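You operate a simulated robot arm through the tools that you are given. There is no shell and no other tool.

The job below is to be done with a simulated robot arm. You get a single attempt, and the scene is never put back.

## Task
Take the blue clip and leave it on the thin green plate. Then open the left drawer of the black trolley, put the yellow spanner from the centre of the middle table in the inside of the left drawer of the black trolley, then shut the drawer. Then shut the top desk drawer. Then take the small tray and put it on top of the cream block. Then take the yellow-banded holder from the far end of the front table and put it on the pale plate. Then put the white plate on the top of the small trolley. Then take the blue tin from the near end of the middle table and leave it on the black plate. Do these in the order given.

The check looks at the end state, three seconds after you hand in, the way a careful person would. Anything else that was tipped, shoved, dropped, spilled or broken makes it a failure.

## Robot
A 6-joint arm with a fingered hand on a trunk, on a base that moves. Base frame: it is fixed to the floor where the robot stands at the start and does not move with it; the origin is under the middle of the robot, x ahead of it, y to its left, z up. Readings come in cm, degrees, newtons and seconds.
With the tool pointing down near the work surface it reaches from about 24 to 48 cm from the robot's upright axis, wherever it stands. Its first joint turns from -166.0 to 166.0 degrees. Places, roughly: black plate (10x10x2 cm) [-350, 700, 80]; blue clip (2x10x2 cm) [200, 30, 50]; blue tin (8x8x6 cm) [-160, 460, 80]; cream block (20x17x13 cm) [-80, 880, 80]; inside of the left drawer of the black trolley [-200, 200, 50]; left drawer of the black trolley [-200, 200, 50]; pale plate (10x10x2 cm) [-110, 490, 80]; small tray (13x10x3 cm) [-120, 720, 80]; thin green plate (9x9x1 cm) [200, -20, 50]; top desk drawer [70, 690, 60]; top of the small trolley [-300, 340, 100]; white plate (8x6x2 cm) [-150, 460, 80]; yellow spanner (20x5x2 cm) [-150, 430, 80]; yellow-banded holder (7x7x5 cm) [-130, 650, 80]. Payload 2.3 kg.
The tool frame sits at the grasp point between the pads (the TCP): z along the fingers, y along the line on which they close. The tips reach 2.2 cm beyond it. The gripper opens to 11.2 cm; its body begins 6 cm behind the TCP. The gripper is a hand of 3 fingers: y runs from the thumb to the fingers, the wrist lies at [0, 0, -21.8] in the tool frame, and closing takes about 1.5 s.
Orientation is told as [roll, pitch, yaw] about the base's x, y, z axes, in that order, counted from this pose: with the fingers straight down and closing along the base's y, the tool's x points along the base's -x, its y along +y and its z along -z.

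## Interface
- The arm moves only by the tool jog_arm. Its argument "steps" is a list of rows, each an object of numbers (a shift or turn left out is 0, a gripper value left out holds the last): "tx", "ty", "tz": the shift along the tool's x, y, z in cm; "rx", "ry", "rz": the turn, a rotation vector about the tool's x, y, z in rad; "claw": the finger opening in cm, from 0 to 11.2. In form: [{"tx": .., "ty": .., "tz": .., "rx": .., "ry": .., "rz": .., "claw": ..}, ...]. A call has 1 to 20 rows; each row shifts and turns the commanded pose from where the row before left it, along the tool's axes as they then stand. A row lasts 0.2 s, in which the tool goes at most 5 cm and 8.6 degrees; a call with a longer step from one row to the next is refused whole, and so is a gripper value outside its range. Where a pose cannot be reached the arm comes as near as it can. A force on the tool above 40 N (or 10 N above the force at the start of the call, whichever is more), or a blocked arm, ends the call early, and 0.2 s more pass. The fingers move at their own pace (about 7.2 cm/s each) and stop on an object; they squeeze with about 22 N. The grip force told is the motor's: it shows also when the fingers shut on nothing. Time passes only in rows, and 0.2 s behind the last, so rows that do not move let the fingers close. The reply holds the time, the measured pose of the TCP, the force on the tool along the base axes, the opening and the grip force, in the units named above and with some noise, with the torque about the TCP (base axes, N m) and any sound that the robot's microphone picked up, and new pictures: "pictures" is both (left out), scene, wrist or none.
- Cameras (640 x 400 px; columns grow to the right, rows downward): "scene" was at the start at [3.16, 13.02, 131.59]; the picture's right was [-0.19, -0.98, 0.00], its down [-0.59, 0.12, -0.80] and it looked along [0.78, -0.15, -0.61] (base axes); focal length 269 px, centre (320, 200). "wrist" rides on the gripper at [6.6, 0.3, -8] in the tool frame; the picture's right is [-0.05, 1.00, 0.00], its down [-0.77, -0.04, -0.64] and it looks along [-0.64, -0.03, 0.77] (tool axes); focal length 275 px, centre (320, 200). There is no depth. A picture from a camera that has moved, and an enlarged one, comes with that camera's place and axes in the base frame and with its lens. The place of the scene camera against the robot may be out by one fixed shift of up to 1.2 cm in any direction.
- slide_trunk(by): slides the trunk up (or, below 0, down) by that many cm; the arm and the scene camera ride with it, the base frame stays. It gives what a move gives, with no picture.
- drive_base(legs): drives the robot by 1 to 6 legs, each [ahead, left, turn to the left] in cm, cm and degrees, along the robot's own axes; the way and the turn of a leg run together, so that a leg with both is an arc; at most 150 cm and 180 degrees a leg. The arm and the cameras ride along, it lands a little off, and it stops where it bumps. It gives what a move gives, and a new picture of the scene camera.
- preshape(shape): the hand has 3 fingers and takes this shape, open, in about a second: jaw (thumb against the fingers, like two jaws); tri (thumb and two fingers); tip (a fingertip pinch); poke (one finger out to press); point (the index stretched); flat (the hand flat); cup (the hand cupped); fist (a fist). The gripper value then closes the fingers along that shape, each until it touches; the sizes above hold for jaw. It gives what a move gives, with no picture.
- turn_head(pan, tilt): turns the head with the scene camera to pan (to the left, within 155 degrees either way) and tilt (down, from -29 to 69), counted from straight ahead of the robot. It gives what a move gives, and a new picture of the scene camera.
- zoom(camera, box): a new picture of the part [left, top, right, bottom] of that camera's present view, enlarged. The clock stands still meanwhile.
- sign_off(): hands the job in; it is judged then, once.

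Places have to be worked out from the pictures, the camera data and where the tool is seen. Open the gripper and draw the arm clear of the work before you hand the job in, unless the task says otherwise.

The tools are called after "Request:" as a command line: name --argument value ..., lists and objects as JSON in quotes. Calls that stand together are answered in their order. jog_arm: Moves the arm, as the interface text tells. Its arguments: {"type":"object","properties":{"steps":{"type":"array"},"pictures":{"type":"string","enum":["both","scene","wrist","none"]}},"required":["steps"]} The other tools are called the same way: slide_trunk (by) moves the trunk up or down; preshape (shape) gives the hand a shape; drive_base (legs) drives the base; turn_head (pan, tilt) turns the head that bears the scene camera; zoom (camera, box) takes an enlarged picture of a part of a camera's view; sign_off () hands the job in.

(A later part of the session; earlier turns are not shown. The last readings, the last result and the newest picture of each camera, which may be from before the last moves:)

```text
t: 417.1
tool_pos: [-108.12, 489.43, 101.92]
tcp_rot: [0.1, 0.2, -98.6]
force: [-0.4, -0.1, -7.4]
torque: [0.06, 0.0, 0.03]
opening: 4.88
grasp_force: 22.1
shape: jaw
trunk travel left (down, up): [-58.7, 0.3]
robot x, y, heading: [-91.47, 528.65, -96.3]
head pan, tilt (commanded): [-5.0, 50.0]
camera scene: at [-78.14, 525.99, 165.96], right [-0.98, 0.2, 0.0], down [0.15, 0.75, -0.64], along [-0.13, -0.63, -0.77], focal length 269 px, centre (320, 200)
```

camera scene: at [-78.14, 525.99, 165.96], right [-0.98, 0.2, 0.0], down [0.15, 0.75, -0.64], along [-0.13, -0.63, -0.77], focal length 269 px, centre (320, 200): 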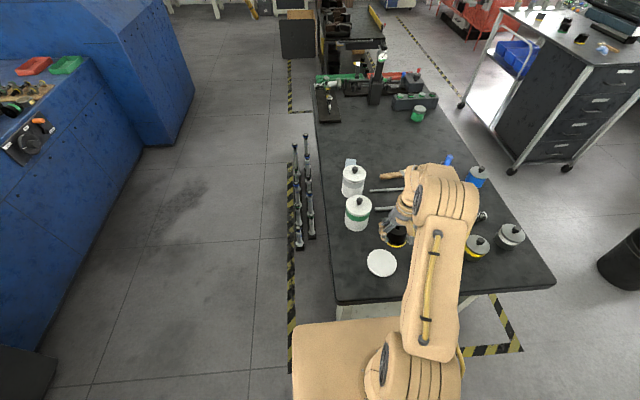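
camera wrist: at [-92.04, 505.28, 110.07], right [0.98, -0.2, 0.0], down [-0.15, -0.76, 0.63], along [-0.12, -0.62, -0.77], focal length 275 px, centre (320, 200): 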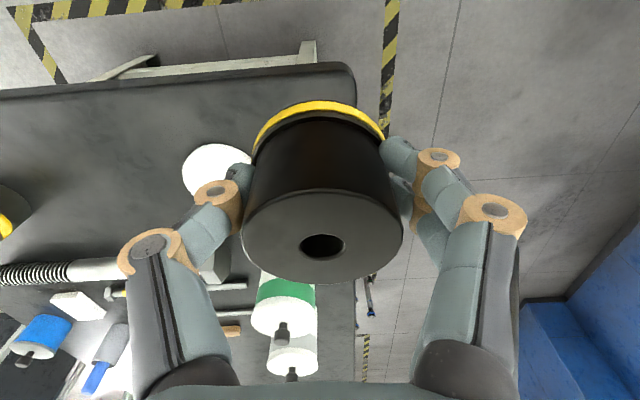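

TCP is right above the plate (its projection falls on the plate's image). I lower with the trunk 14 cm, then with small arm steps.

Request:
slide_trunk --by -14

Request:
jog_arm --steps '[{"tz": 0.5}, {"tz": 0.5}, {"tz": 0.3}]' --pictures "both"

Request:
zoom --camera "scene" --box '[330, 190, 450, 265]'

```text
t: 418.8
tool_pos: [-108.17, 489.46, 88.07]
tcp_rot: [0.1, 0.1, -98.5]
force: [0.1, 0.5, -8.0]
torque: [0.02, -0.01, -0.02]
opening: 4.81
grasp_force: 21.3
shape: jaw
trunk travel left (down, up): [-44.7, 14.3]
robot x, y, heading: [-92.35, 528.6, -96.4]
head pan, tilt (commanded): [-5.0, 50.0]
```

```text
t: 419.6
tool_pos: [-107.95, 489.41, 86.74]
tcp_rot: [0.2, 0.1, -98.7]
force: [1.2, -0.5, -8.3]
torque: [0.03, -0.01, -0.02]
opening: 4.82
grasp_force: 22.4
shape: jaw
trunk travel left (down, up): [-44.7, 14.3]
robot x, y, heading: [-91.93, 528.51, -96.3]
head pan, tilt (commanded): [-5.0, 50.0]
camera scene: at [-78.15, 526.02, 151.96], right [-0.98, 0.2, 0.0], down [0.15, 0.75, -0.64], along [-0.13, -0.63, -0.77], focal length 269 px, centre (320, 200)
camera wrist: at [-106.89, 495.88, 94.76], right [0.98, -0.2, 0.0], down [-0.15, -0.76, 0.63], along [-0.12, -0.62, -0.77], focal length 275 px, centre (320, 200)
```

scene: 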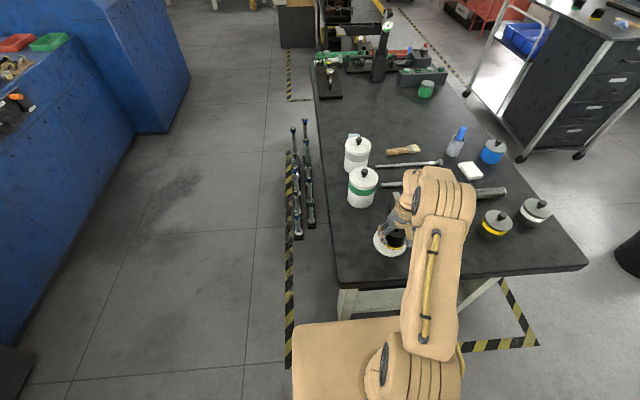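
wrist: 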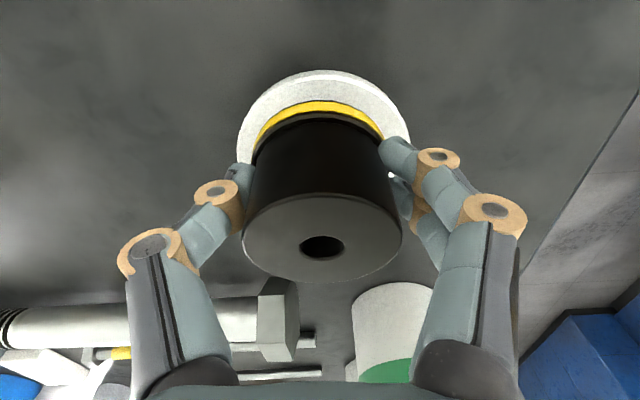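

```text
5.33 times, centred on (390, 228) of scene
camera zoom: at [-78.15, 526.02, 151.96], right [-0.98, 0.2, 0.0], down [0.15, 0.75, -0.64], along [-0.13, -0.63, -0.77], focal length 1436 px, centre (-53, 53)
```

zoom: 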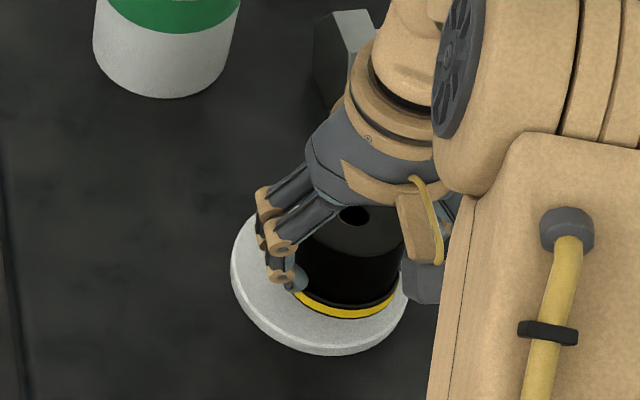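

The holder is about 1 cm too far north relative to the plate (plate centre ≈(-108.2, 488.1)). I shift 0.9 cm forward and lower in small steps to contact.

Request:
jog_arm --steps '[{"tx": -0.9}, {"tz": 0.4}, {"tz": 0.3}, {"tz": 0.2}]' --pictures "wrist"

```text
t: 420.6
tool_pos: [-108.19, 488.42, 85.81]
tcp_rot: [0.3, 0.2, -98.7]
force: [0.4, 0.4, -8.4]
torque: [0.06, -0.05, -0.01]
opening: 4.82
grasp_force: 22.5
shape: jaw
trunk travel left (down, up): [-44.7, 14.3]
robot x, y, heading: [-91.99, 528.87, -96.3]
head pan, tilt (commanded): [-5.0, 50.0]
camera wrist: at [-107.02, 495.01, 93.81], right [0.98, -0.2, 0.0], down [-0.15, -0.76, 0.63], along [-0.12, -0.62, -0.77], focal length 275 px, centre (320, 200)
```

wrist: 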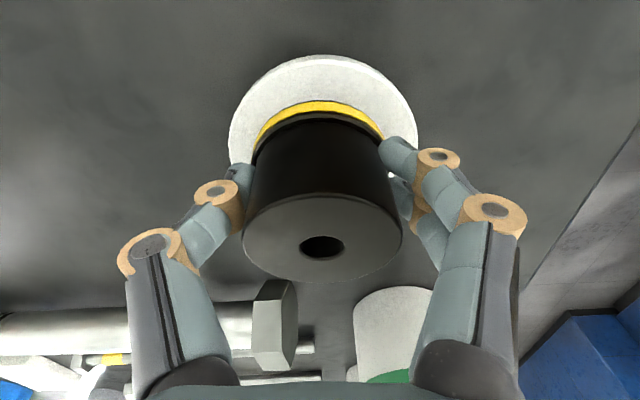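

Centred on the plate now. I lower the last bit.

Request:
jog_arm --steps '[{"tz": 0.2}, {"tz": 0.2}]' --pictures "none"

```text
t: 421.2
tool_pos: [-108.23, 488.56, 85.42]
tcp_rot: [0.1, 0.1, -98.7]
force: [0.3, 0.0, -8.3]
torque: [0.06, -0.02, -0.01]
opening: 4.82
grasp_force: 21.9
shape: jaw
trunk travel left (down, up): [-44.7, 14.3]
robot x, y, heading: [-91.47, 528.74, -96.4]
head pan, tilt (commanded): [-5.0, 50.0]
```

Request:
jog_arm --steps '[{"tz": 0.2}, {"tz": 0.2}]' --pictures "none"

```text
t: 421.8
tool_pos: [-108.3, 488.63, 85.01]
tcp_rot: [0.2, 0.1, -98.6]
force: [0.2, 1.4, -6.3]
torque: [0.02, -0.01, 0.03]
opening: 4.84
grasp_force: 22.3
shape: jaw
trunk travel left (down, up): [-44.7, 14.3]
robot x, y, heading: [-91.68, 528.57, -96.6]
head pan, tilt (commanded): [-5.0, 50.0]
```

Request:
jog_arm --steps '[{"tz": 0.15}, {"tz": 0.15}]' --pictures "none"

```text
t: 422.4
tool_pos: [-108.15, 488.5, 84.63]
tcp_rot: [0.1, 0.1, -98.6]
force: [0.6, 0.1, -5.8]
torque: [-0.02, -0.03, 0.0]
opening: 4.84
grasp_force: 22.4
shape: jaw
trunk travel left (down, up): [-44.7, 14.3]
robot x, y, heading: [-91.92, 528.4, -96.5]
head pan, tilt (commanded): [-5.0, 50.0]
```

Request:
jog_arm --steps '[{"tz": 0.15}, {"tz": 0.15}]' --pictures "wrist"

```text
t: 423.0
tool_pos: [-108.29, 488.52, 84.56]
tcp_rot: [0.1, 0.0, -98.7]
force: [-0.5, 0.8, 1.8]
torque: [-0.07, -0.07, -0.02]
opening: 4.79
grasp_force: 22.2
shape: jaw
trunk travel left (down, up): [-44.7, 14.3]
robot x, y, heading: [-91.8, 528.82, -96.4]
head pan, tilt (commanded): [-5.0, 50.0]
camera wrist: at [-107.06, 495.0, 92.45], right [0.98, -0.2, 0.0], down [-0.15, -0.76, 0.64], along [-0.12, -0.62, -0.77], focal length 275 px, centre (320, 200)
```

wrist: 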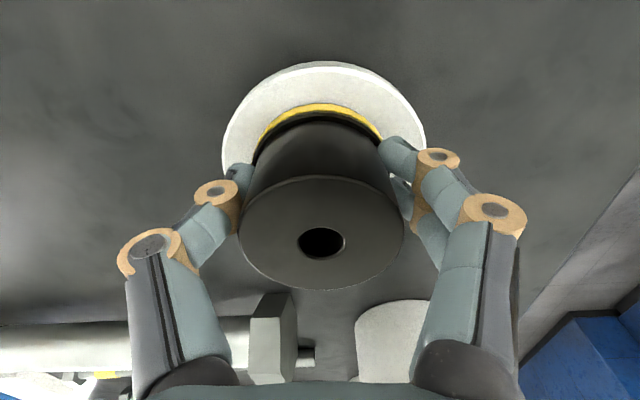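

Contact made (load now carried by the plate). I open the fingers and rise.

Request:
jog_arm --steps '[{"claw": 5.4}, {"claw": 6}, {"claw": 7}, {"claw": 8}, {"claw": 8}, {"tz": -0.5}, {"tz": -1}, {"tz": -2}, {"tz": -3}]' --pictures "wrist"

Request:
slide_trunk --by 10

Request:
jog_arm --steps '[{"tz": 0}]' --pictures "both"

```text
t: 425.0
tool_pos: [-108.31, 488.6, 90.96]
tcp_rot: [0.2, 0.1, -98.6]
force: [0.0, -0.5, 0.8]
torque: [-0.01, -0.01, 0.03]
opening: 7.94
grasp_force: 0.1
shape: jaw
trunk travel left (down, up): [-44.7, 14.3]
robot x, y, heading: [-91.83, 528.74, -96.3]
head pan, tilt (commanded): [-5.0, 50.0]
camera wrist: at [-107.03, 494.98, 99.04], right [0.98, -0.2, 0.0], down [-0.15, -0.76, 0.63], along [-0.12, -0.62, -0.77], focal length 275 px, centre (320, 200)
```

wrist: 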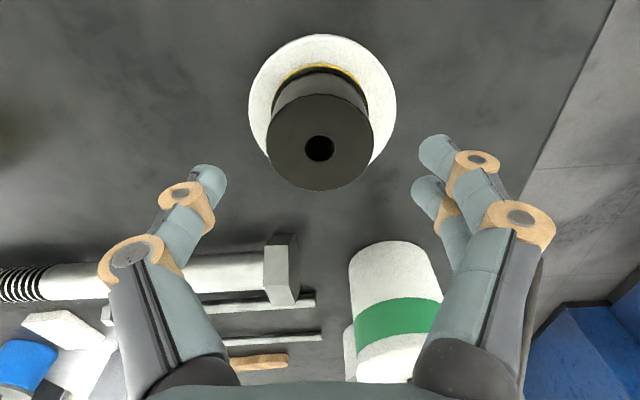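

```text
t: 426.3
tool_pos: [-108.25, 488.48, 101.0]
tcp_rot: [0.1, 0.0, -98.6]
force: [-0.1, 0.6, 0.1]
torque: [-0.04, 0.01, 0.0]
opening: 7.96
grasp_force: 0.0
shape: jaw
trunk travel left (down, up): [-54.7, 4.3]
robot x, y, heading: [-91.98, 528.46, -96.2]
head pan, tilt (commanded): [-5.0, 50.0]
```

```text
t: 426.7
tool_pos: [-108.19, 488.4, 100.93]
tcp_rot: [0.1, 0.1, -98.6]
force: [-0.3, 0.0, 0.3]
torque: [0.03, 0.01, -0.02]
opening: 7.95
grasp_force: 0.0
shape: jaw
trunk travel left (down, up): [-54.7, 4.3]
robot x, y, heading: [-91.68, 528.74, -96.5]
head pan, tilt (commanded): [-5.0, 50.0]
camera scene: at [-78.1, 526.13, 161.96], right [-0.98, 0.2, 0.0], down [0.15, 0.75, -0.64], along [-0.13, -0.63, -0.77], focal length 269 px, centre (320, 200)
camera wrist: at [-107.06, 494.95, 109.01], right [0.98, -0.2, 0.0], down [-0.15, -0.76, 0.64], along [-0.12, -0.62, -0.77], focal length 275 px, centre (320, 200)
```

scene: 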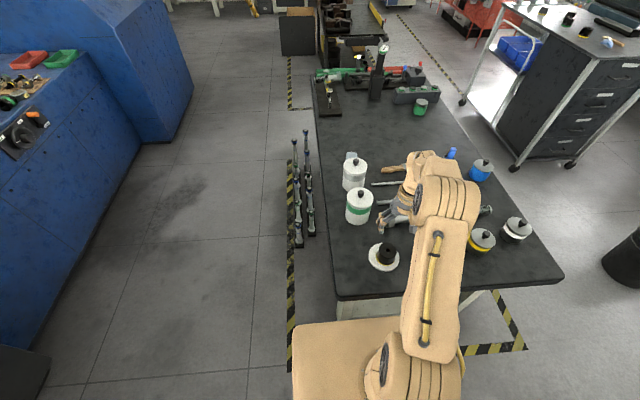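
wrist: 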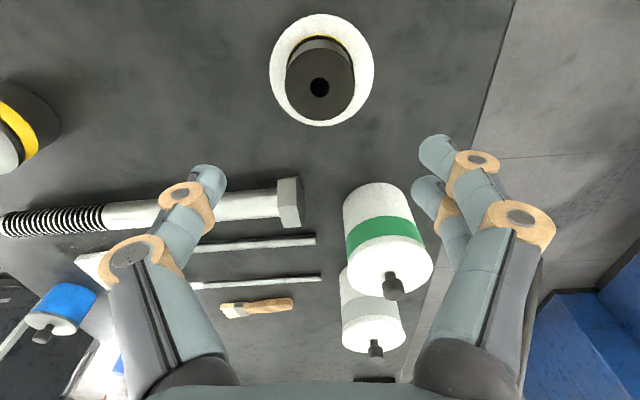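

The holder stands centred on the pale plate. Next is the white plate (8×6 cm) near (-149.7, 464.5), best taken from the table's west side. I back out, go west round the table's corner and turn to face east.

Request:
drive_base --legs '[[-14, 0, 0], [0, -104, 0], [33, 0, 0], [0, 0, 90.4]]'

Request:
turn_head --pan -60 --tilt 30

```text
t: 438.7
tool_pos: [-158.09, 505.57, 101.06]
tcp_rot: [0.0, 0.2, -8.5]
force: [-0.8, 0.0, 0.0]
torque: [0.01, 0.01, -0.01]
opening: 7.96
grasp_force: 0.0
shape: jaw
trunk travel left (down, up): [-54.7, 4.3]
robot x, y, heading: [-198.99, 521.53, -6.1]
head pan, tilt (commanded): [-5.0, 50.0]
camera scene: at [-194.72, 535.48, 161.96], right [-0.19, -0.98, 0.0], down [-0.75, 0.15, -0.64], along [0.63, -0.12, -0.77], focal length 269 px, centre (320, 200)
```

scene: 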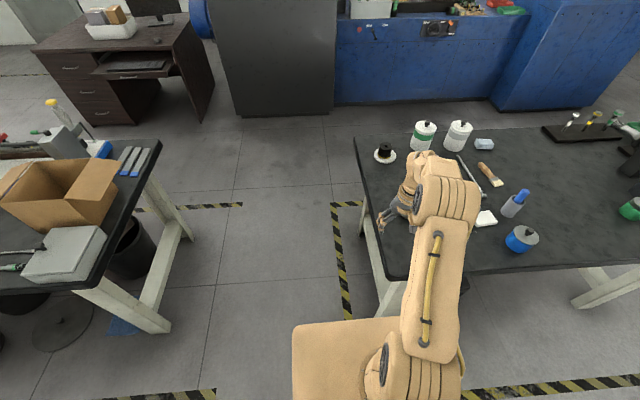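

```text
t: 439.9
tool_pos: [-158.19, 505.6, 101.03]
tcp_rot: [0.0, 0.0, -8.4]
force: [0.3, -0.2, -0.4]
torque: [-0.01, 0.01, -0.01]
opening: 7.93
grasp_force: 0.0
shape: jaw
trunk travel left (down, up): [-54.7, 4.3]
robot x, y, heading: [-198.59, 521.82, -6.0]
head pan, tilt (commanded): [-60.0, 30.0]
camera scene: at [-198.61, 528.71, 164.91], right [-0.91, -0.4, 0.0], down [-0.2, 0.46, -0.87], along [0.35, -0.79, -0.5], focal length 269 px, centre (320, 200)
```

scene: 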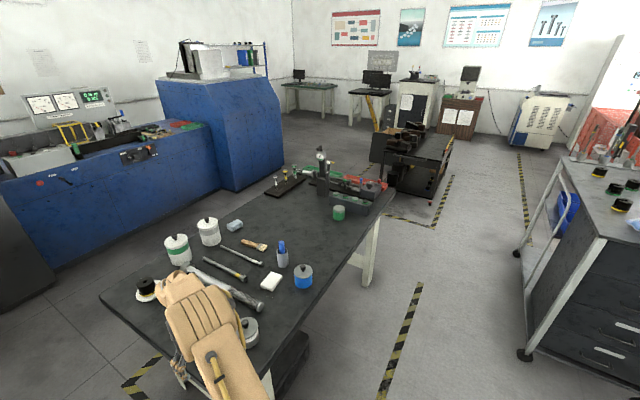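

I strafe south so the hand comes over the white plate, then look with the wrist camera.

Request:
drive_base --legs '[[0, -40, 0], [10, 0, 0]]'

Request:
jog_arm --steps '[{"ty": 0}]' --pictures "wrist"

```text
t: 443.2
tool_pos: [-152.1, 465.45, 100.95]
tcp_rot: [0.1, 0.1, -8.0]
force: [0.1, -0.1, -1.0]
torque: [0.0, 0.01, -0.02]
opening: 7.97
grasp_force: 0.0
shape: jaw
trunk travel left (down, up): [-54.7, 4.3]
robot x, y, heading: [-192.95, 481.21, -5.9]
head pan, tilt (commanded): [-60.0, 30.0]
camera scene: at [-192.73, 488.24, 164.91], right [-0.91, -0.41, 0.0], down [-0.21, 0.46, -0.87], along [0.36, -0.79, -0.5], focal length 269 px, centre (320, 200)
```

scene: 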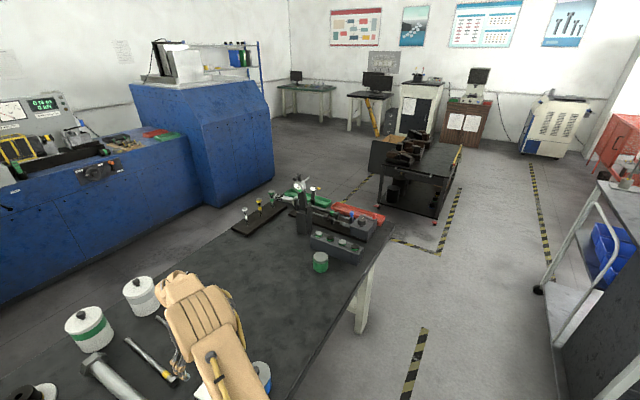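

```text
t: 443.6
tool_pos: [-152.17, 465.45, 100.93]
tcp_rot: [0.2, 0.0, -7.9]
force: [0.7, -0.2, -0.5]
torque: [-0.03, -0.03, 0.01]
opening: 7.94
grasp_force: 0.1
shape: jaw
trunk travel left (down, up): [-54.7, 4.3]
robot x, y, heading: [-192.66, 480.98, -5.5]
head pan, tilt (commanded): [-60.0, 30.0]
camera wrist: at [-158.82, 466.65, 109.02], right [0.18, 0.98, 0.0], down [0.76, -0.14, 0.63], along [0.62, -0.11, -0.77], focal length 275 px, centre (320, 200)
```

wrist: 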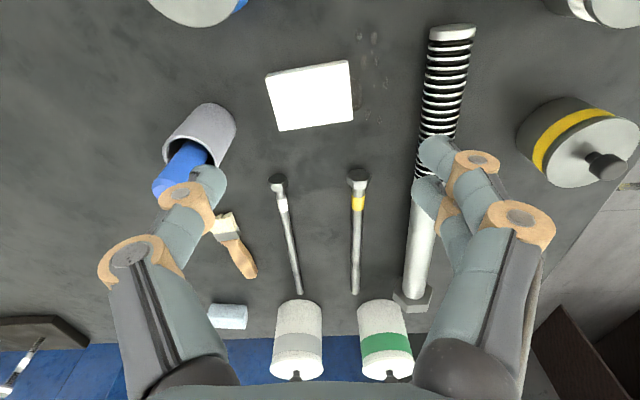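

White plate: centre (-149.6, 464.1), 5.8 cm along x, 7.8 cm along y; a pen cup stands close on its south side. I raise 4 cm, turn the hand to close along x, and move above it.

Request:
slide_trunk --by 4

Request:
jog_arm --steps '[{"rz": 0.1475}, {"rz": 0.1475}, {"rz": 0.1475}, {"rz": 0.1475}, {"rz": 0.1475}, {"rz": 0.1475}, {"rz": 0.1475}, {"rz": 0.1475}, {"rz": 0.1475}, {"rz": 0.1475}, {"ty": 2.6}, {"ty": 0}]' --pictures "wrist"

```text
t: 444.4
tool_pos: [-152.3, 465.47, 104.98]
tcp_rot: [0.1, 0.1, -7.9]
force: [0.3, 0.5, -0.8]
torque: [0.0, -0.01, 0.01]
opening: 7.97
grasp_force: 0.0
shape: jaw
trunk travel left (down, up): [-58.7, 0.3]
robot x, y, heading: [-192.31, 481.27, -5.7]
head pan, tilt (commanded): [-60.0, 30.0]
```

```text
t: 447.0
tool_pos: [-149.54, 465.38, 105.02]
tcp_rot: [0.0, 0.1, -92.3]
force: [-0.4, -0.2, 0.5]
torque: [0.01, 0.0, -0.02]
opening: 7.95
grasp_force: 0.2
shape: jaw
trunk travel left (down, up): [-58.7, 0.3]
robot x, y, heading: [-192.5, 481.45, -5.8]
head pan, tilt (commanded): [-60.0, 30.0]
camera wrist: at [-149.08, 471.86, 112.97], right [1.0, -0.09, 0.0], down [-0.07, -0.77, 0.63], along [-0.06, -0.63, -0.77], focal length 275 px, centre (320, 200)
```

wrist: 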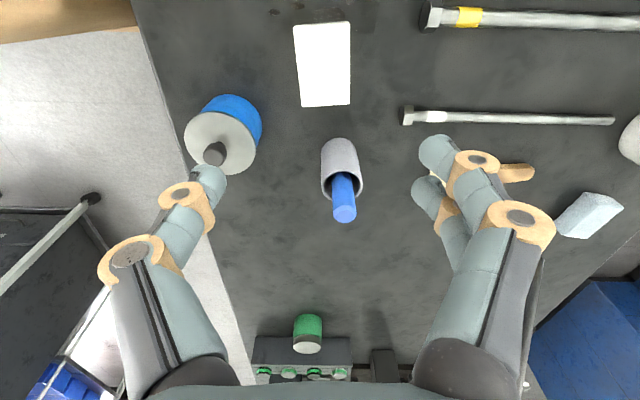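

Alignment is good (plate centre (-149.4, 464.5), TCP above it). I lower the trunk 17 cm and check.

Request:
slide_trunk --by -17

Request:
jog_arm --steps '[{"ty": 0}]' --pictures "wrist"

```text
t: 448.9
tool_pos: [-149.58, 465.26, 87.84]
tcp_rot: [0.0, 0.3, -92.5]
force: [0.3, -0.6, 0.7]
torque: [0.03, 0.02, 0.03]
opening: 7.98
grasp_force: 0.1
shape: jaw
trunk travel left (down, up): [-41.7, 17.3]
robot x, y, heading: [-192.52, 481.3, -5.5]
head pan, tilt (commanded): [-60.0, 30.0]
```

```text
t: 449.3
tool_pos: [-149.56, 465.34, 87.95]
tcp_rot: [0.0, 0.2, -92.4]
force: [0.2, -1.1, -0.5]
torque: [0.01, 0.06, 0.02]
opening: 7.95
grasp_force: 0.2
shape: jaw
trunk travel left (down, up): [-41.7, 17.3]
robot x, y, heading: [-192.81, 481.52, -5.6]
head pan, tilt (commanded): [-60.0, 30.0]
camera wrist: at [-149.03, 471.85, 95.95], right [1.0, -0.09, 0.0], down [-0.07, -0.77, 0.63], along [-0.06, -0.63, -0.77], focal length 275 px, centre (320, 200)
```

wrist: 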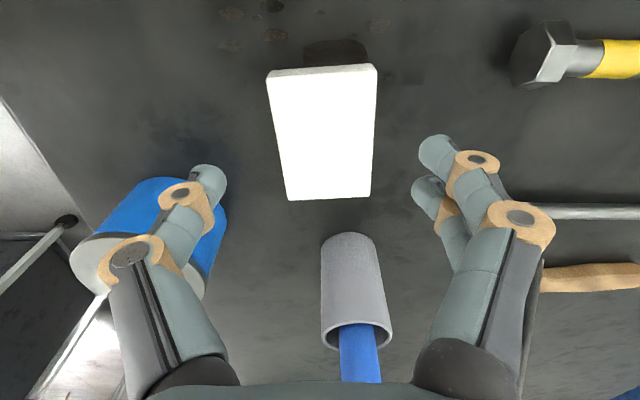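

The blue tin is close to the thumb, so I shift 0.6 cm north, narrow to 7.2 cm, and descend carefully.

Request:
jog_arm --steps '[{"tx": 0.6, "claw": 7.2}, {"tz": 1.2}, {"tz": 1.2}, {"tz": 1.2}]' --pictures "wrist"

```text
t: 450.3
tool_pos: [-149.49, 465.9, 84.23]
tcp_rot: [0.1, 0.2, -92.5]
force: [-0.4, 0.2, -0.1]
torque: [0.0, -0.02, -0.01]
opening: 7.24
grasp_force: 0.1
shape: jaw
trunk travel left (down, up): [-41.7, 17.3]
robot x, y, heading: [-192.64, 480.93, -5.6]
head pan, tilt (commanded): [-60.0, 30.0]
camera wrist: at [-149.1, 472.45, 92.31], right [1.0, -0.09, 0.0], down [-0.07, -0.77, 0.63], along [-0.06, -0.63, -0.77], focal length 275 px, centre (320, 200)
```

wrist: 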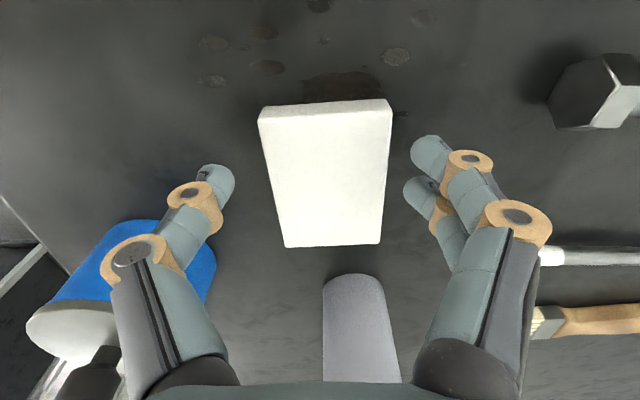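

No contact. I go down the last 1.5 cm and close.

Request:
jog_arm --steps '[{"tz": 0.8}, {"tz": 0.6}, {"claw": 6}, {"claw": 5}, {"claw": 4}, {"claw": 3}, {"claw": 3}, {"claw": 3}]' --pictures "wrist"

```text
t: 452.1
tool_pos: [-149.66, 465.88, 82.92]
tcp_rot: [-0.2, 0.2, -92.4]
force: [-0.1, -0.7, -0.5]
torque: [0.01, 0.01, 0.03]
opening: 4.96
grasp_force: 22.1
shape: jaw
trunk travel left (down, up): [-41.7, 17.3]
robot x, y, heading: [-192.7, 480.73, -5.6]
head pan, tilt (commanded): [-60.0, 30.0]
camera wrist: at [-149.03, 472.46, 90.92], right [1.0, -0.09, 0.0], down [-0.07, -0.77, 0.63], along [-0.06, -0.63, -0.77], focal length 275 px, centre (320, 200)
```

wrist: 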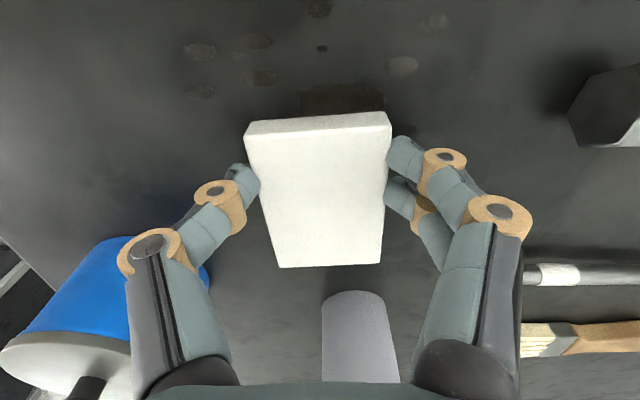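

Gripped (4.96 cm, 22 N). I lift with the trunk, then raise the arm further, and check.

Request:
slide_trunk --by 17

Request:
jog_arm --steps '[{"tz": -2}, {"tz": -3}, {"tz": -3}, {"tz": -2}, {"tz": 0}]' --pictures "wrist"

```text
t: 454.0
tool_pos: [-149.48, 465.85, 99.85]
tcp_rot: [-0.1, 0.2, -92.4]
force: [0.4, 0.3, -3.6]
torque: [0.08, 0.0, 0.03]
opening: 4.97
grasp_force: 22.2
shape: jaw
trunk travel left (down, up): [-58.7, 0.3]
robot x, y, heading: [-192.7, 481.42, -5.7]
head pan, tilt (commanded): [-60.0, 30.0]
```

```text
t: 455.2
tool_pos: [-149.46, 465.91, 109.94]
tcp_rot: [0.0, 0.2, -92.4]
force: [0.1, -0.5, -3.5]
torque: [0.05, 0.03, 0.03]
opening: 4.98
grasp_force: 21.7
shape: jaw
trunk travel left (down, up): [-58.7, 0.3]
robot x, y, heading: [-192.6, 481.07, -5.3]
head pan, tilt (commanded): [-60.0, 30.0]
camera wrist: at [-149.0, 472.41, 118.01], right [1.0, -0.09, 0.0], down [-0.07, -0.77, 0.63], along [-0.06, -0.63, -0.77], focal length 275 px, centre (320, 200)
```

wrist: 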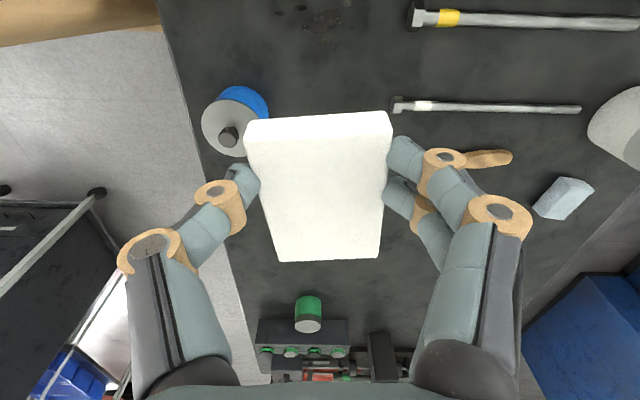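

Held well. I back away from the table and look at the small trolley's top to find a free spot.

Request:
drive_base --legs '[[-22, 0, 0]]'

Request:
turn_head --pan -115 --tilt 25

Request:
zoom --camera "scene" --box '[180, 130, 480, 317]'

```text
t: 456.9
tool_pos: [-171.69, 468.05, 109.99]
tcp_rot: [0.0, 0.2, -92.3]
force: [-0.7, -0.2, -3.9]
torque: [0.07, -0.03, -0.03]
opening: 4.99
grasp_force: 21.9
shape: jaw
trunk travel left (down, up): [-58.7, 0.3]
robot x, y, heading: [-214.79, 483.48, -5.4]
head pan, tilt (commanded): [-60.0, 30.0]
camera scene: at [-214.86, 490.39, 168.91], right [-0.91, -0.41, 0.0], down [-0.21, 0.46, -0.87], along [0.36, -0.79, -0.5], focal length 269 px, centre (320, 200)
```

scene: 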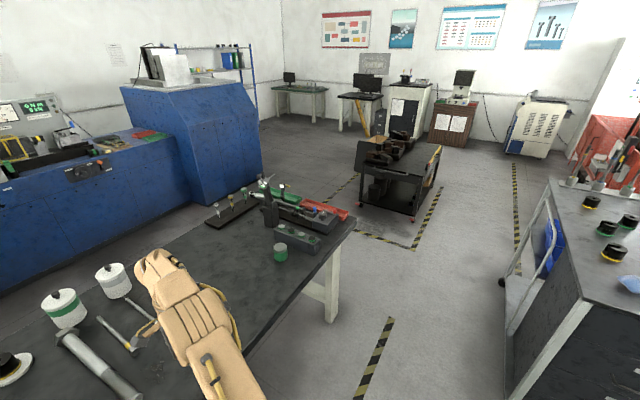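

```text
t: 458.2
tool_pos: [-171.45, 468.06, 109.93]
tcp_rot: [-0.1, 0.3, -92.4]
force: [1.2, -0.3, -3.6]
torque: [0.08, 0.03, -0.01]
opening: 5.0
grasp_force: 22.3
shape: jaw
trunk travel left (down, up): [-58.7, 0.3]
robot x, y, heading: [-215.03, 483.63, -5.5]
head pan, tilt (commanded): [-115.0, 25.0]
camera scene: at [-223.22, 490.68, 169.72], right [-0.86, 0.51, 0.0], down [0.21, 0.36, -0.91], along [-0.46, -0.78, -0.42], focal length 269 px, centre (320, 200)
```

scene: 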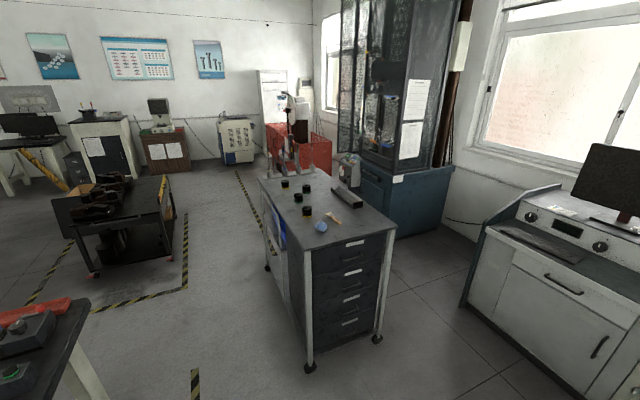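

```text
2.13 times, centred on (330, 224) of scene
camera zoom: at [-223.22, 490.68, 169.72], right [-0.86, 0.51, 0.0], down [0.21, 0.36, -0.91], along [-0.46, -0.78, -0.42], focal length 574 px, centre (299, 150)
```

zoom: 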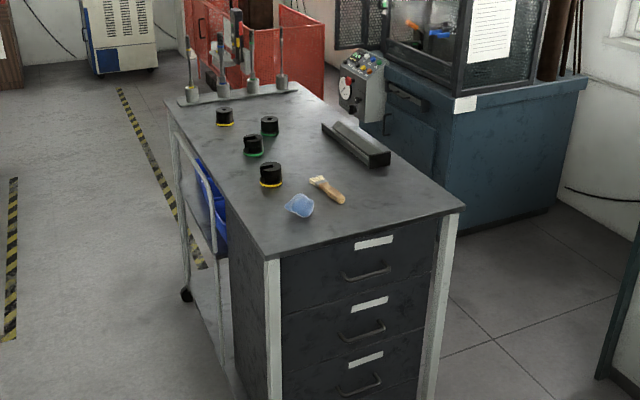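

The trolley's top (z≈100) has a free spot near its NE corner, east of the blue thing, reachable from the open floor to the north-east. I turn to heading -115° and approach, stopping short to look.

Request:
drive_base --legs '[[0, 0, -109.5], [42, -8, 0]]'

Request:
turn_head --pan -15 --tilt 45

Request:
jog_arm --steps '[{"ty": 0}]' --pictures "wrist"

```text
t: 465.2
tool_pos: [-264.94, 411.49, 109.83]
tcp_rot: [-0.1, 0.2, 161.0]
force: [-0.9, 0.0, -3.1]
torque: [-0.02, -0.08, -0.01]
opening: 4.96
grasp_force: 21.8
shape: jaw
trunk travel left (down, up): [-58.7, 0.3]
robot x, y, heading: [-237.87, 448.51, -112.4]
head pan, tilt (commanded): [-115.0, 25.0]
camera scene: at [-228.1, 455.83, 169.72], right [0.73, 0.68, 0.0], down [0.29, -0.31, -0.91], along [-0.61, 0.67, -0.42], focal length 269 px, centre (320, 200)
```

scene: 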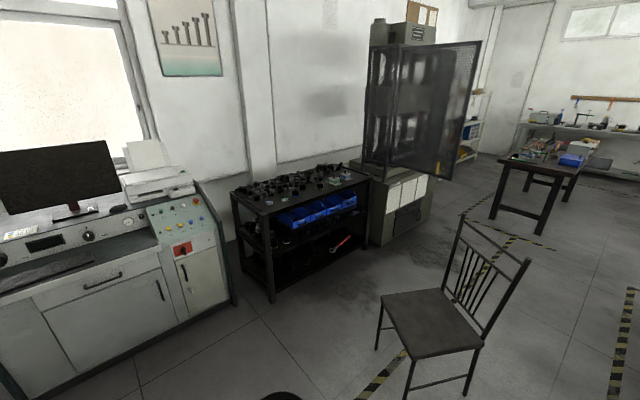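

```text
t: 467.0
tool_pos: [-264.87, 411.44, 109.99]
tcp_rot: [-0.1, 0.3, 161.0]
force: [1.0, 0.4, -3.4]
torque: [-0.01, -0.03, 0.01]
opening: 4.96
grasp_force: 21.4
shape: jaw
trunk travel left (down, up): [-58.7, 0.3]
robot x, y, heading: [-238.05, 448.27, -112.3]
head pan, tilt (commanded): [-15.0, 45.0]
camera scene: at [-226.77, 442.63, 166.65], right [-0.8, 0.61, 0.0], down [0.43, 0.56, -0.71], along [-0.43, -0.56, -0.71], focal length 269 px, centre (320, 200)
```

scene: 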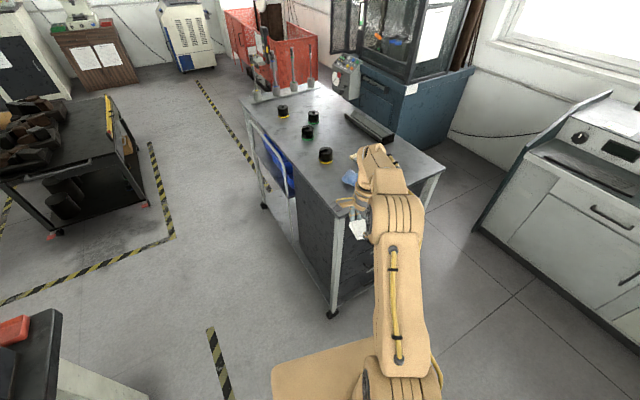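

```text
t: 467.4
tool_pos: [-264.83, 411.38, 109.98]
tcp_rot: [-0.1, 0.2, 161.0]
force: [0.2, -0.1, -3.9]
torque: [0.0, -0.04, -0.01]
opening: 4.95
grasp_force: 22.2
shape: jaw
trunk travel left (down, up): [-58.7, 0.3]
robot x, y, heading: [-237.71, 448.28, -112.3]
head pan, tilt (commanded): [-15.0, 45.0]
camera wrist: at [-258.86, 408.96, 117.98], right [-0.37, -0.93, 0.0], down [-0.72, 0.29, 0.63], along [-0.59, 0.24, -0.77], focal length 275 px, centre (320, 200)
```

wrist: 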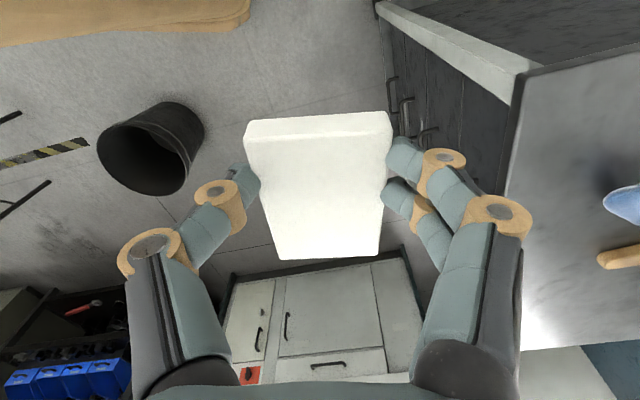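

The bin, trolley edge (NE corner ≈(-268, 399)) and blue thing (east side ≈ x -280) are located. I turn the plate so its long side runs along the trolley's east edge, move 12 cm closer and look again.

Request:
jog_arm --steps '[{"rz": -0.1483}, {"rz": -0.1483}, {"rz": -0.1483}, {"rz": -0.1483}, {"rz": -0.1483}, {"rz": -0.1483}, {"rz": -0.1483}, {"rz": -0.1483}, {"rz": -0.1483}, {"rz": -0.1483}, {"rz": -0.1483}, {"rz": -0.1483}]' --pictures "none"

Request:
drive_base --legs '[[10, -1, 0]]'

Request:
jog_arm --steps '[{"ty": 0}]' --pictures "wrist"

```text
t: 470.0
tool_pos: [-264.93, 411.47, 109.85]
tcp_rot: [0.3, 0.1, -96.8]
force: [0.3, -0.2, -3.1]
torque: [0.05, -0.01, 0.01]
opening: 4.95
grasp_force: 21.8
shape: jaw
trunk travel left (down, up): [-58.7, 0.3]
robot x, y, heading: [-238.31, 448.37, -112.4]
head pan, tilt (commanded): [-15.0, 45.0]
```

```text
t: 471.1
tool_pos: [-269.52, 402.5, 109.91]
tcp_rot: [0.2, 0.0, -97.1]
force: [-0.2, 1.1, -2.7]
torque: [0.05, -0.01, -0.02]
opening: 4.94
grasp_force: 21.9
shape: jaw
trunk travel left (down, up): [-58.7, 0.3]
robot x, y, heading: [-242.32, 439.37, -112.1]
head pan, tilt (commanded): [-15.0, 45.0]
camera scene: at [-231.47, 433.71, 166.65], right [-0.8, 0.61, 0.0], down [0.43, 0.56, -0.71], along [-0.43, -0.56, -0.71], focal length 269 px, centre (320, 200)
```

scene: 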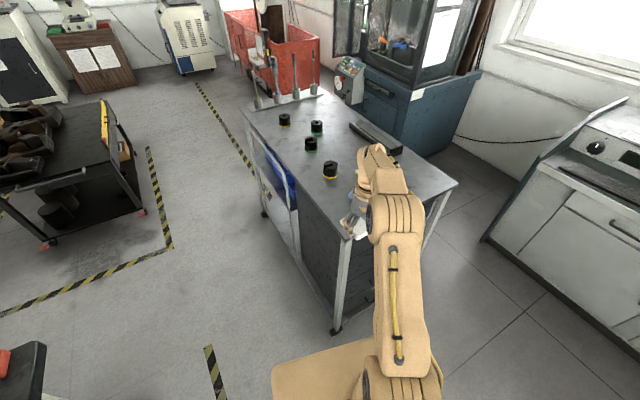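

```text
t: 471.5
tool_pos: [-269.61, 402.6, 109.99]
tcp_rot: [0.2, -0.1, -97.0]
force: [0.1, -0.3, -3.3]
torque: [0.06, 0.02, 0.0]
opening: 4.93
grasp_force: 22.2
shape: jaw
trunk travel left (down, up): [-58.7, 0.3]
robot x, y, heading: [-242.21, 439.2, -112.5]
head pan, tilt (commanded): [-15.0, 45.0]
camera wrist: at [-268.52, 409.1, 117.94], right [0.99, -0.17, 0.0], down [-0.13, -0.76, 0.64], along [-0.1, -0.63, -0.77], focal length 275 px, centre (320, 200)
```

wrist: 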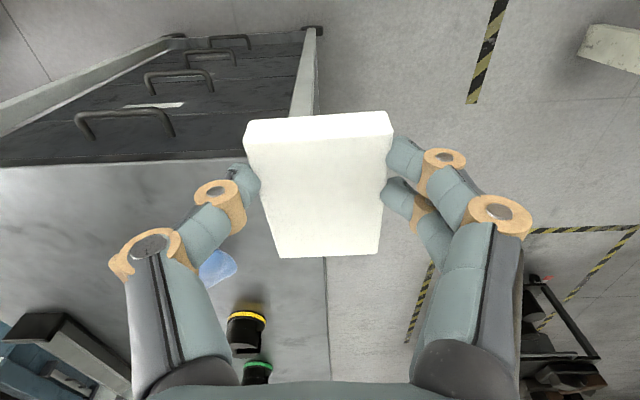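

The free corner region is x -280…-271, y 390…399. I aim the plate's centre at (-275.5, 393.3) and drive the remaining 9.5 cm.

Request:
drive_base --legs '[[9.5, -2.3, 0.3]]'

Request:
jog_arm --steps '[{"tz": 1.5}, {"tz": 0}]' --pictures "both"

Request:
zoom --camera "scene" --box '[290, 140, 450, 240]'

```text
t: 472.7
tool_pos: [-275.01, 394.26, 109.81]
tcp_rot: [0.2, 0.1, -96.7]
force: [0.1, -0.2, -2.8]
torque: [0.09, -0.05, 0.02]
opening: 4.97
grasp_force: 22.1
shape: jaw
trunk travel left (down, up): [-58.7, 0.3]
robot x, y, heading: [-248.42, 431.15, -111.8]
head pan, tilt (commanded): [-15.0, 45.0]
camera scene: at [-237.2, 425.62, 166.65], right [-0.8, 0.6, 0.0], down [0.43, 0.57, -0.71], along [-0.42, -0.56, -0.71], focal length 269 px, centre (320, 200)
```

scene: 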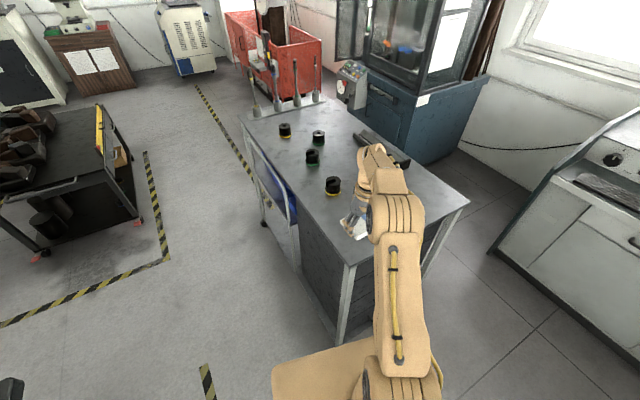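

```text
t: 473.3
tool_pos: [-275.18, 394.22, 108.45]
tcp_rot: [0.1, 0.2, -96.8]
force: [0.2, 0.0, -3.7]
torque: [0.03, 0.01, 0.0]
opening: 4.98
grasp_force: 22.2
shape: jaw
trunk travel left (down, up): [-58.7, 0.3]
robot x, y, heading: [-248.13, 431.05, -111.8]
head pan, tilt (commanded): [-15.0, 45.0]
camera scene: at [-237.2, 425.63, 166.65], right [-0.8, 0.6, 0.0], down [0.43, 0.57, -0.71], along [-0.42, -0.56, -0.71], focal length 269 px, centre (320, 200)
camera wrist: at [-274.12, 400.79, 116.46], right [0.99, -0.16, 0.0], down [-0.13, -0.76, 0.64], along [-0.1, -0.63, -0.77], focal length 275 px, centre (320, 200)
```

scene: 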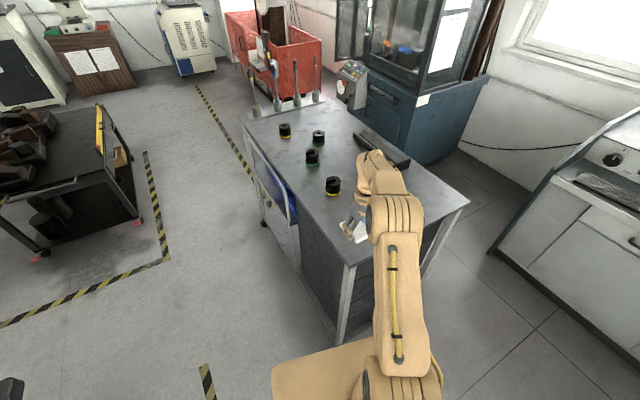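
wrist: 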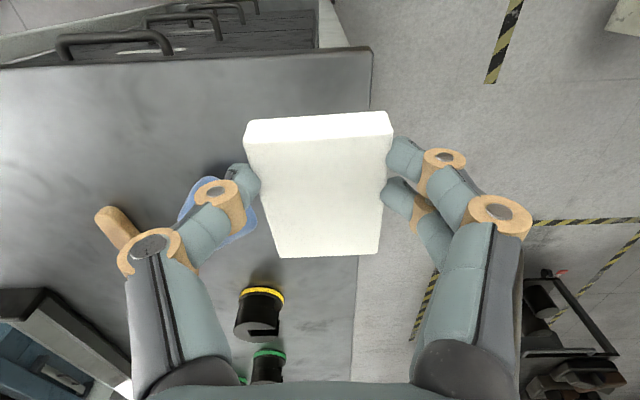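

```text
4.00 times, centred on (370, 190) of scene
camera zoom: at [-237.2, 425.63, 166.65], right [-0.8, 0.6, 0.0], down [0.43, 0.57, -0.71], along [-0.42, -0.56, -0.71], focal length 1077 px, centre (120, 240)
```

zoom: 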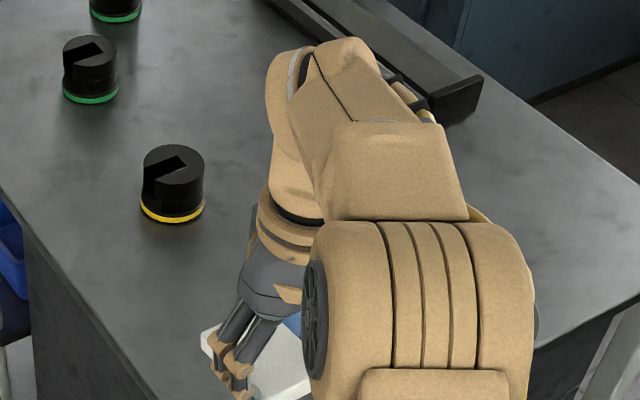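

The east edge passes at x≈-272.4 here, so I shift the plate 1.5 cm west and 0.5 cm south, then lower to just above the top.

Request:
jog_arm --steps '[{"ty": -1.43, "tx": -0.67}, {"tz": 1.5}, {"tz": 1.5}, {"tz": 1}, {"tz": 0}]' --pictures "wrist"

```text
t: 474.5
tool_pos: [-276.5, 393.87, 104.36]
tcp_rot: [0.3, 0.1, -96.7]
force: [0.9, -0.4, -3.9]
torque: [0.07, 0.0, 0.01]
opening: 4.97
grasp_force: 21.7
shape: jaw
trunk travel left (down, up): [-58.7, 0.3]
robot x, y, heading: [-247.98, 431.49, -111.9]
head pan, tilt (commanded): [-15.0, 45.0]
camera wrist: at [-275.61, 400.32, 112.32], right [0.99, -0.16, 0.0], down [-0.13, -0.76, 0.64], along [-0.1, -0.63, -0.77], focal length 275 px, centre (320, 200)
```

wrist: 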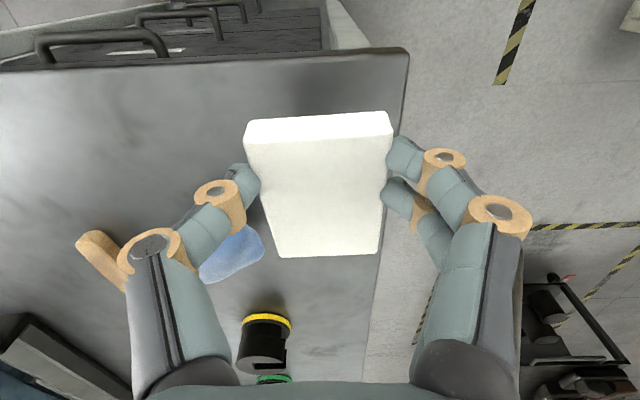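

Good position. I continue down in small steps to contact.

Request:
jog_arm --steps '[{"tz": 0.4}, {"tz": 0.3}, {"tz": 0.2}]' --pictures "none"

```text
t: 475.3
tool_pos: [-276.57, 393.73, 103.57]
tcp_rot: [0.2, 0.1, -96.6]
force: [-0.7, 0.1, -2.9]
torque: [0.1, -0.01, 0.01]
opening: 4.96
grasp_force: 21.9
shape: jaw
trunk travel left (down, up): [-58.7, 0.3]
robot x, y, heading: [-248.38, 431.2, -111.9]
head pan, tilt (commanded): [-15.0, 45.0]
```

Request:
jog_arm --steps '[{"tz": 0.2}, {"tz": 0.2}]' --pictures "none"

```text
t: 475.9
tool_pos: [-276.48, 393.79, 103.03]
tcp_rot: [0.2, 0.1, -96.6]
force: [0.0, 0.9, -3.4]
torque: [0.07, 0.02, -0.03]
opening: 4.95
grasp_force: 21.5
shape: jaw
trunk travel left (down, up): [-58.7, 0.3]
robot x, y, heading: [-248.34, 431.38, -111.8]
head pan, tilt (commanded): [-15.0, 45.0]
```

Request:
jog_arm --steps '[{"tz": 0.2}, {"tz": 0.2}]' --pictures "wrist"

```text
t: 476.5
tool_pos: [-276.47, 393.72, 102.58]
tcp_rot: [0.2, 0.0, -96.6]
force: [0.9, -0.3, -3.8]
torque: [0.06, -0.02, -0.03]
opening: 4.97
grasp_force: 22.0
shape: jaw
trunk travel left (down, up): [-58.7, 0.3]
robot x, y, heading: [-248.43, 431.76, -111.9]
head pan, tilt (commanded): [-15.0, 45.0]
camera wrist: at [-275.56, 400.26, 110.66], right [0.99, -0.16, 0.0], down [-0.13, -0.76, 0.64], along [-0.1, -0.63, -0.77], focal length 275 px, centre (320, 200)
```

wrist: 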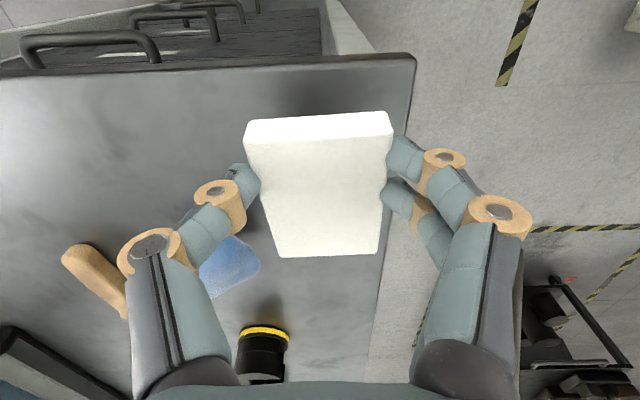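

Request:
jog_arm --steps '[{"tz": 0.25}, {"tz": 0.25}]' --pictures "none"

```text
t: 477.1
tool_pos: [-276.56, 393.74, 102.17]
tcp_rot: [0.2, 0.1, -96.7]
force: [-0.1, 0.5, -2.9]
torque: [0.05, 0.02, 0.01]
opening: 4.95
grasp_force: 22.0
shape: jaw
trunk travel left (down, up): [-58.7, 0.3]
robot x, y, heading: [-247.89, 431.1, -111.9]
head pan, tilt (commanded): [-15.0, 45.0]
```

Request:
jog_arm --steps '[{"tz": 0.25}, {"tz": 0.25}]' --pictures "none"

```text
t: 477.7
tool_pos: [-276.46, 393.69, 101.79]
tcp_rot: [0.2, -0.1, -96.7]
force: [0.2, 0.5, -3.5]
torque: [0.07, 0.0, -0.01]
opening: 4.98
grasp_force: 22.0
shape: jaw
trunk travel left (down, up): [-58.7, 0.3]
robot x, y, heading: [-248.37, 431.18, -111.9]
head pan, tilt (commanded): [-15.0, 45.0]
```

Request:
jog_arm --steps '[{"tz": 0.25}, {"tz": 0.25}]' --pictures "wrist"

```text
t: 478.3
tool_pos: [-276.56, 393.72, 101.15]
tcp_rot: [0.2, -0.1, -96.7]
force: [0.4, 0.0, -2.8]
torque: [0.05, -0.03, 0.02]
opening: 4.97
grasp_force: 22.1
shape: jaw
trunk travel left (down, up): [-58.7, 0.3]
robot x, y, heading: [-248.44, 431.53, -112.1]
head pan, tilt (commanded): [-15.0, 45.0]
camera wrist: at [-275.59, 400.23, 109.23], right [0.99, -0.16, 0.0], down [-0.13, -0.76, 0.64], along [-0.1, -0.63, -0.77], focal length 275 px, centre (320, 200)
```

wrist: 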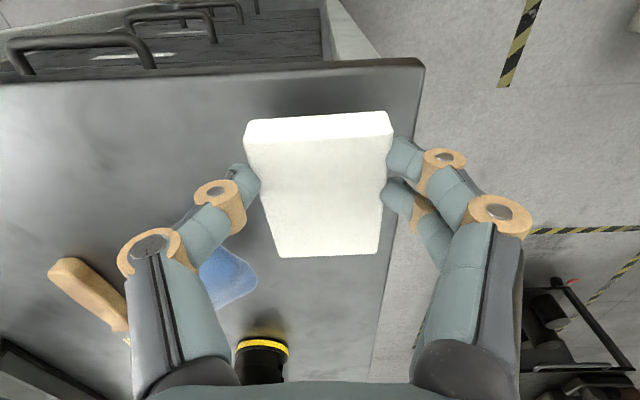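

Triangulation shows the trolley top at z≈95, so 3 cm remain, and the plate can go a little further in. I shift it 1.2 cm west and 1.5 cm south and continue down.

Request:
jog_arm --steps '[{"ty": -1.0, "tx": -1.6}, {"tz": 0.8}, {"tz": 0.7}, {"tz": 0}]' --pictures "wrist"

```text
t: 479.3
tool_pos: [-277.62, 392.2, 99.76]
tcp_rot: [0.2, 0.2, -96.5]
force: [-0.3, 0.3, -3.3]
torque: [0.06, -0.01, 0.0]
opening: 4.96
grasp_force: 22.2
shape: jaw
trunk travel left (down, up): [-58.7, 0.3]
robot x, y, heading: [-248.57, 431.15, -112.0]
head pan, tilt (commanded): [-15.0, 45.0]
camera wrist: at [-276.74, 398.78, 107.72], right [0.99, -0.16, 0.0], down [-0.13, -0.76, 0.63], along [-0.1, -0.63, -0.77], focal length 275 px, centre (320, 200)
```

wrist: 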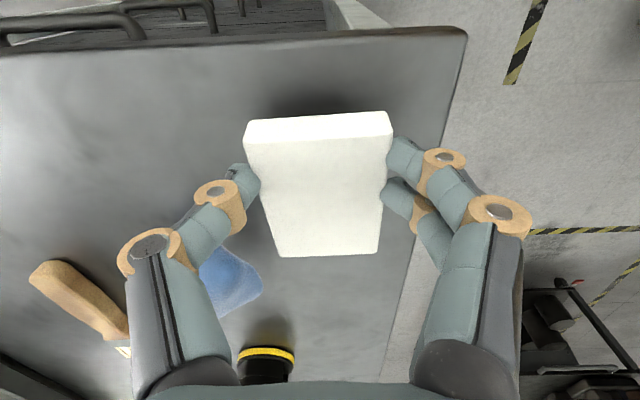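

Clear of the blue thing. Down further in small steps.

Request:
jog_arm --steps '[{"tz": 0.4}, {"tz": 0.4}, {"tz": 0.3}]' --pictures "none"

```text
t: 480.1
tool_pos: [-277.68, 392.25, 98.54]
tcp_rot: [0.2, 0.1, -96.7]
force: [1.2, 0.7, -3.8]
torque: [0.04, -0.04, 0.01]
opening: 4.97
grasp_force: 21.9
shape: jaw
trunk travel left (down, up): [-58.7, 0.3]
robot x, y, heading: [-248.82, 431.06, -111.6]
head pan, tilt (commanded): [-15.0, 45.0]
```

Request:
jog_arm --steps '[{"tz": 0.2}, {"tz": 0.2}]' --pictures "none"

```text
t: 480.7
tool_pos: [-277.74, 392.09, 98.17]
tcp_rot: [0.1, -0.1, -96.6]
force: [-0.4, 1.0, -2.2]
torque: [-0.02, 0.02, 0.03]
opening: 4.93
grasp_force: 22.0
shape: jaw
trunk travel left (down, up): [-58.7, 0.3]
robot x, y, heading: [-248.45, 431.29, -111.4]
head pan, tilt (commanded): [-15.0, 45.0]
```

Request:
jog_arm --steps '[{"tz": 0.2}, {"tz": 0.2}]' --pictures "wrist"

```text
t: 481.3
tool_pos: [-277.66, 392.36, 97.84]
tcp_rot: [0.2, 0.0, -96.7]
force: [0.2, -0.9, 0.4]
torque: [-0.05, 0.08, 0.01]
opening: 4.95
grasp_force: 21.9
shape: jaw
trunk travel left (down, up): [-58.7, 0.3]
robot x, y, heading: [-248.17, 431.39, -111.9]
head pan, tilt (commanded): [-15.0, 45.0]
camera wrist: at [-276.77, 398.79, 105.9], right [0.99, -0.16, 0.0], down [-0.13, -0.76, 0.64], along [-0.1, -0.63, -0.77], focal length 275 px, centre (320, 200)
```

wrist: 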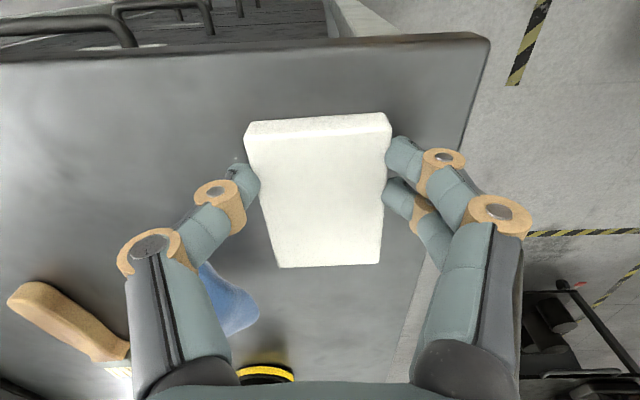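

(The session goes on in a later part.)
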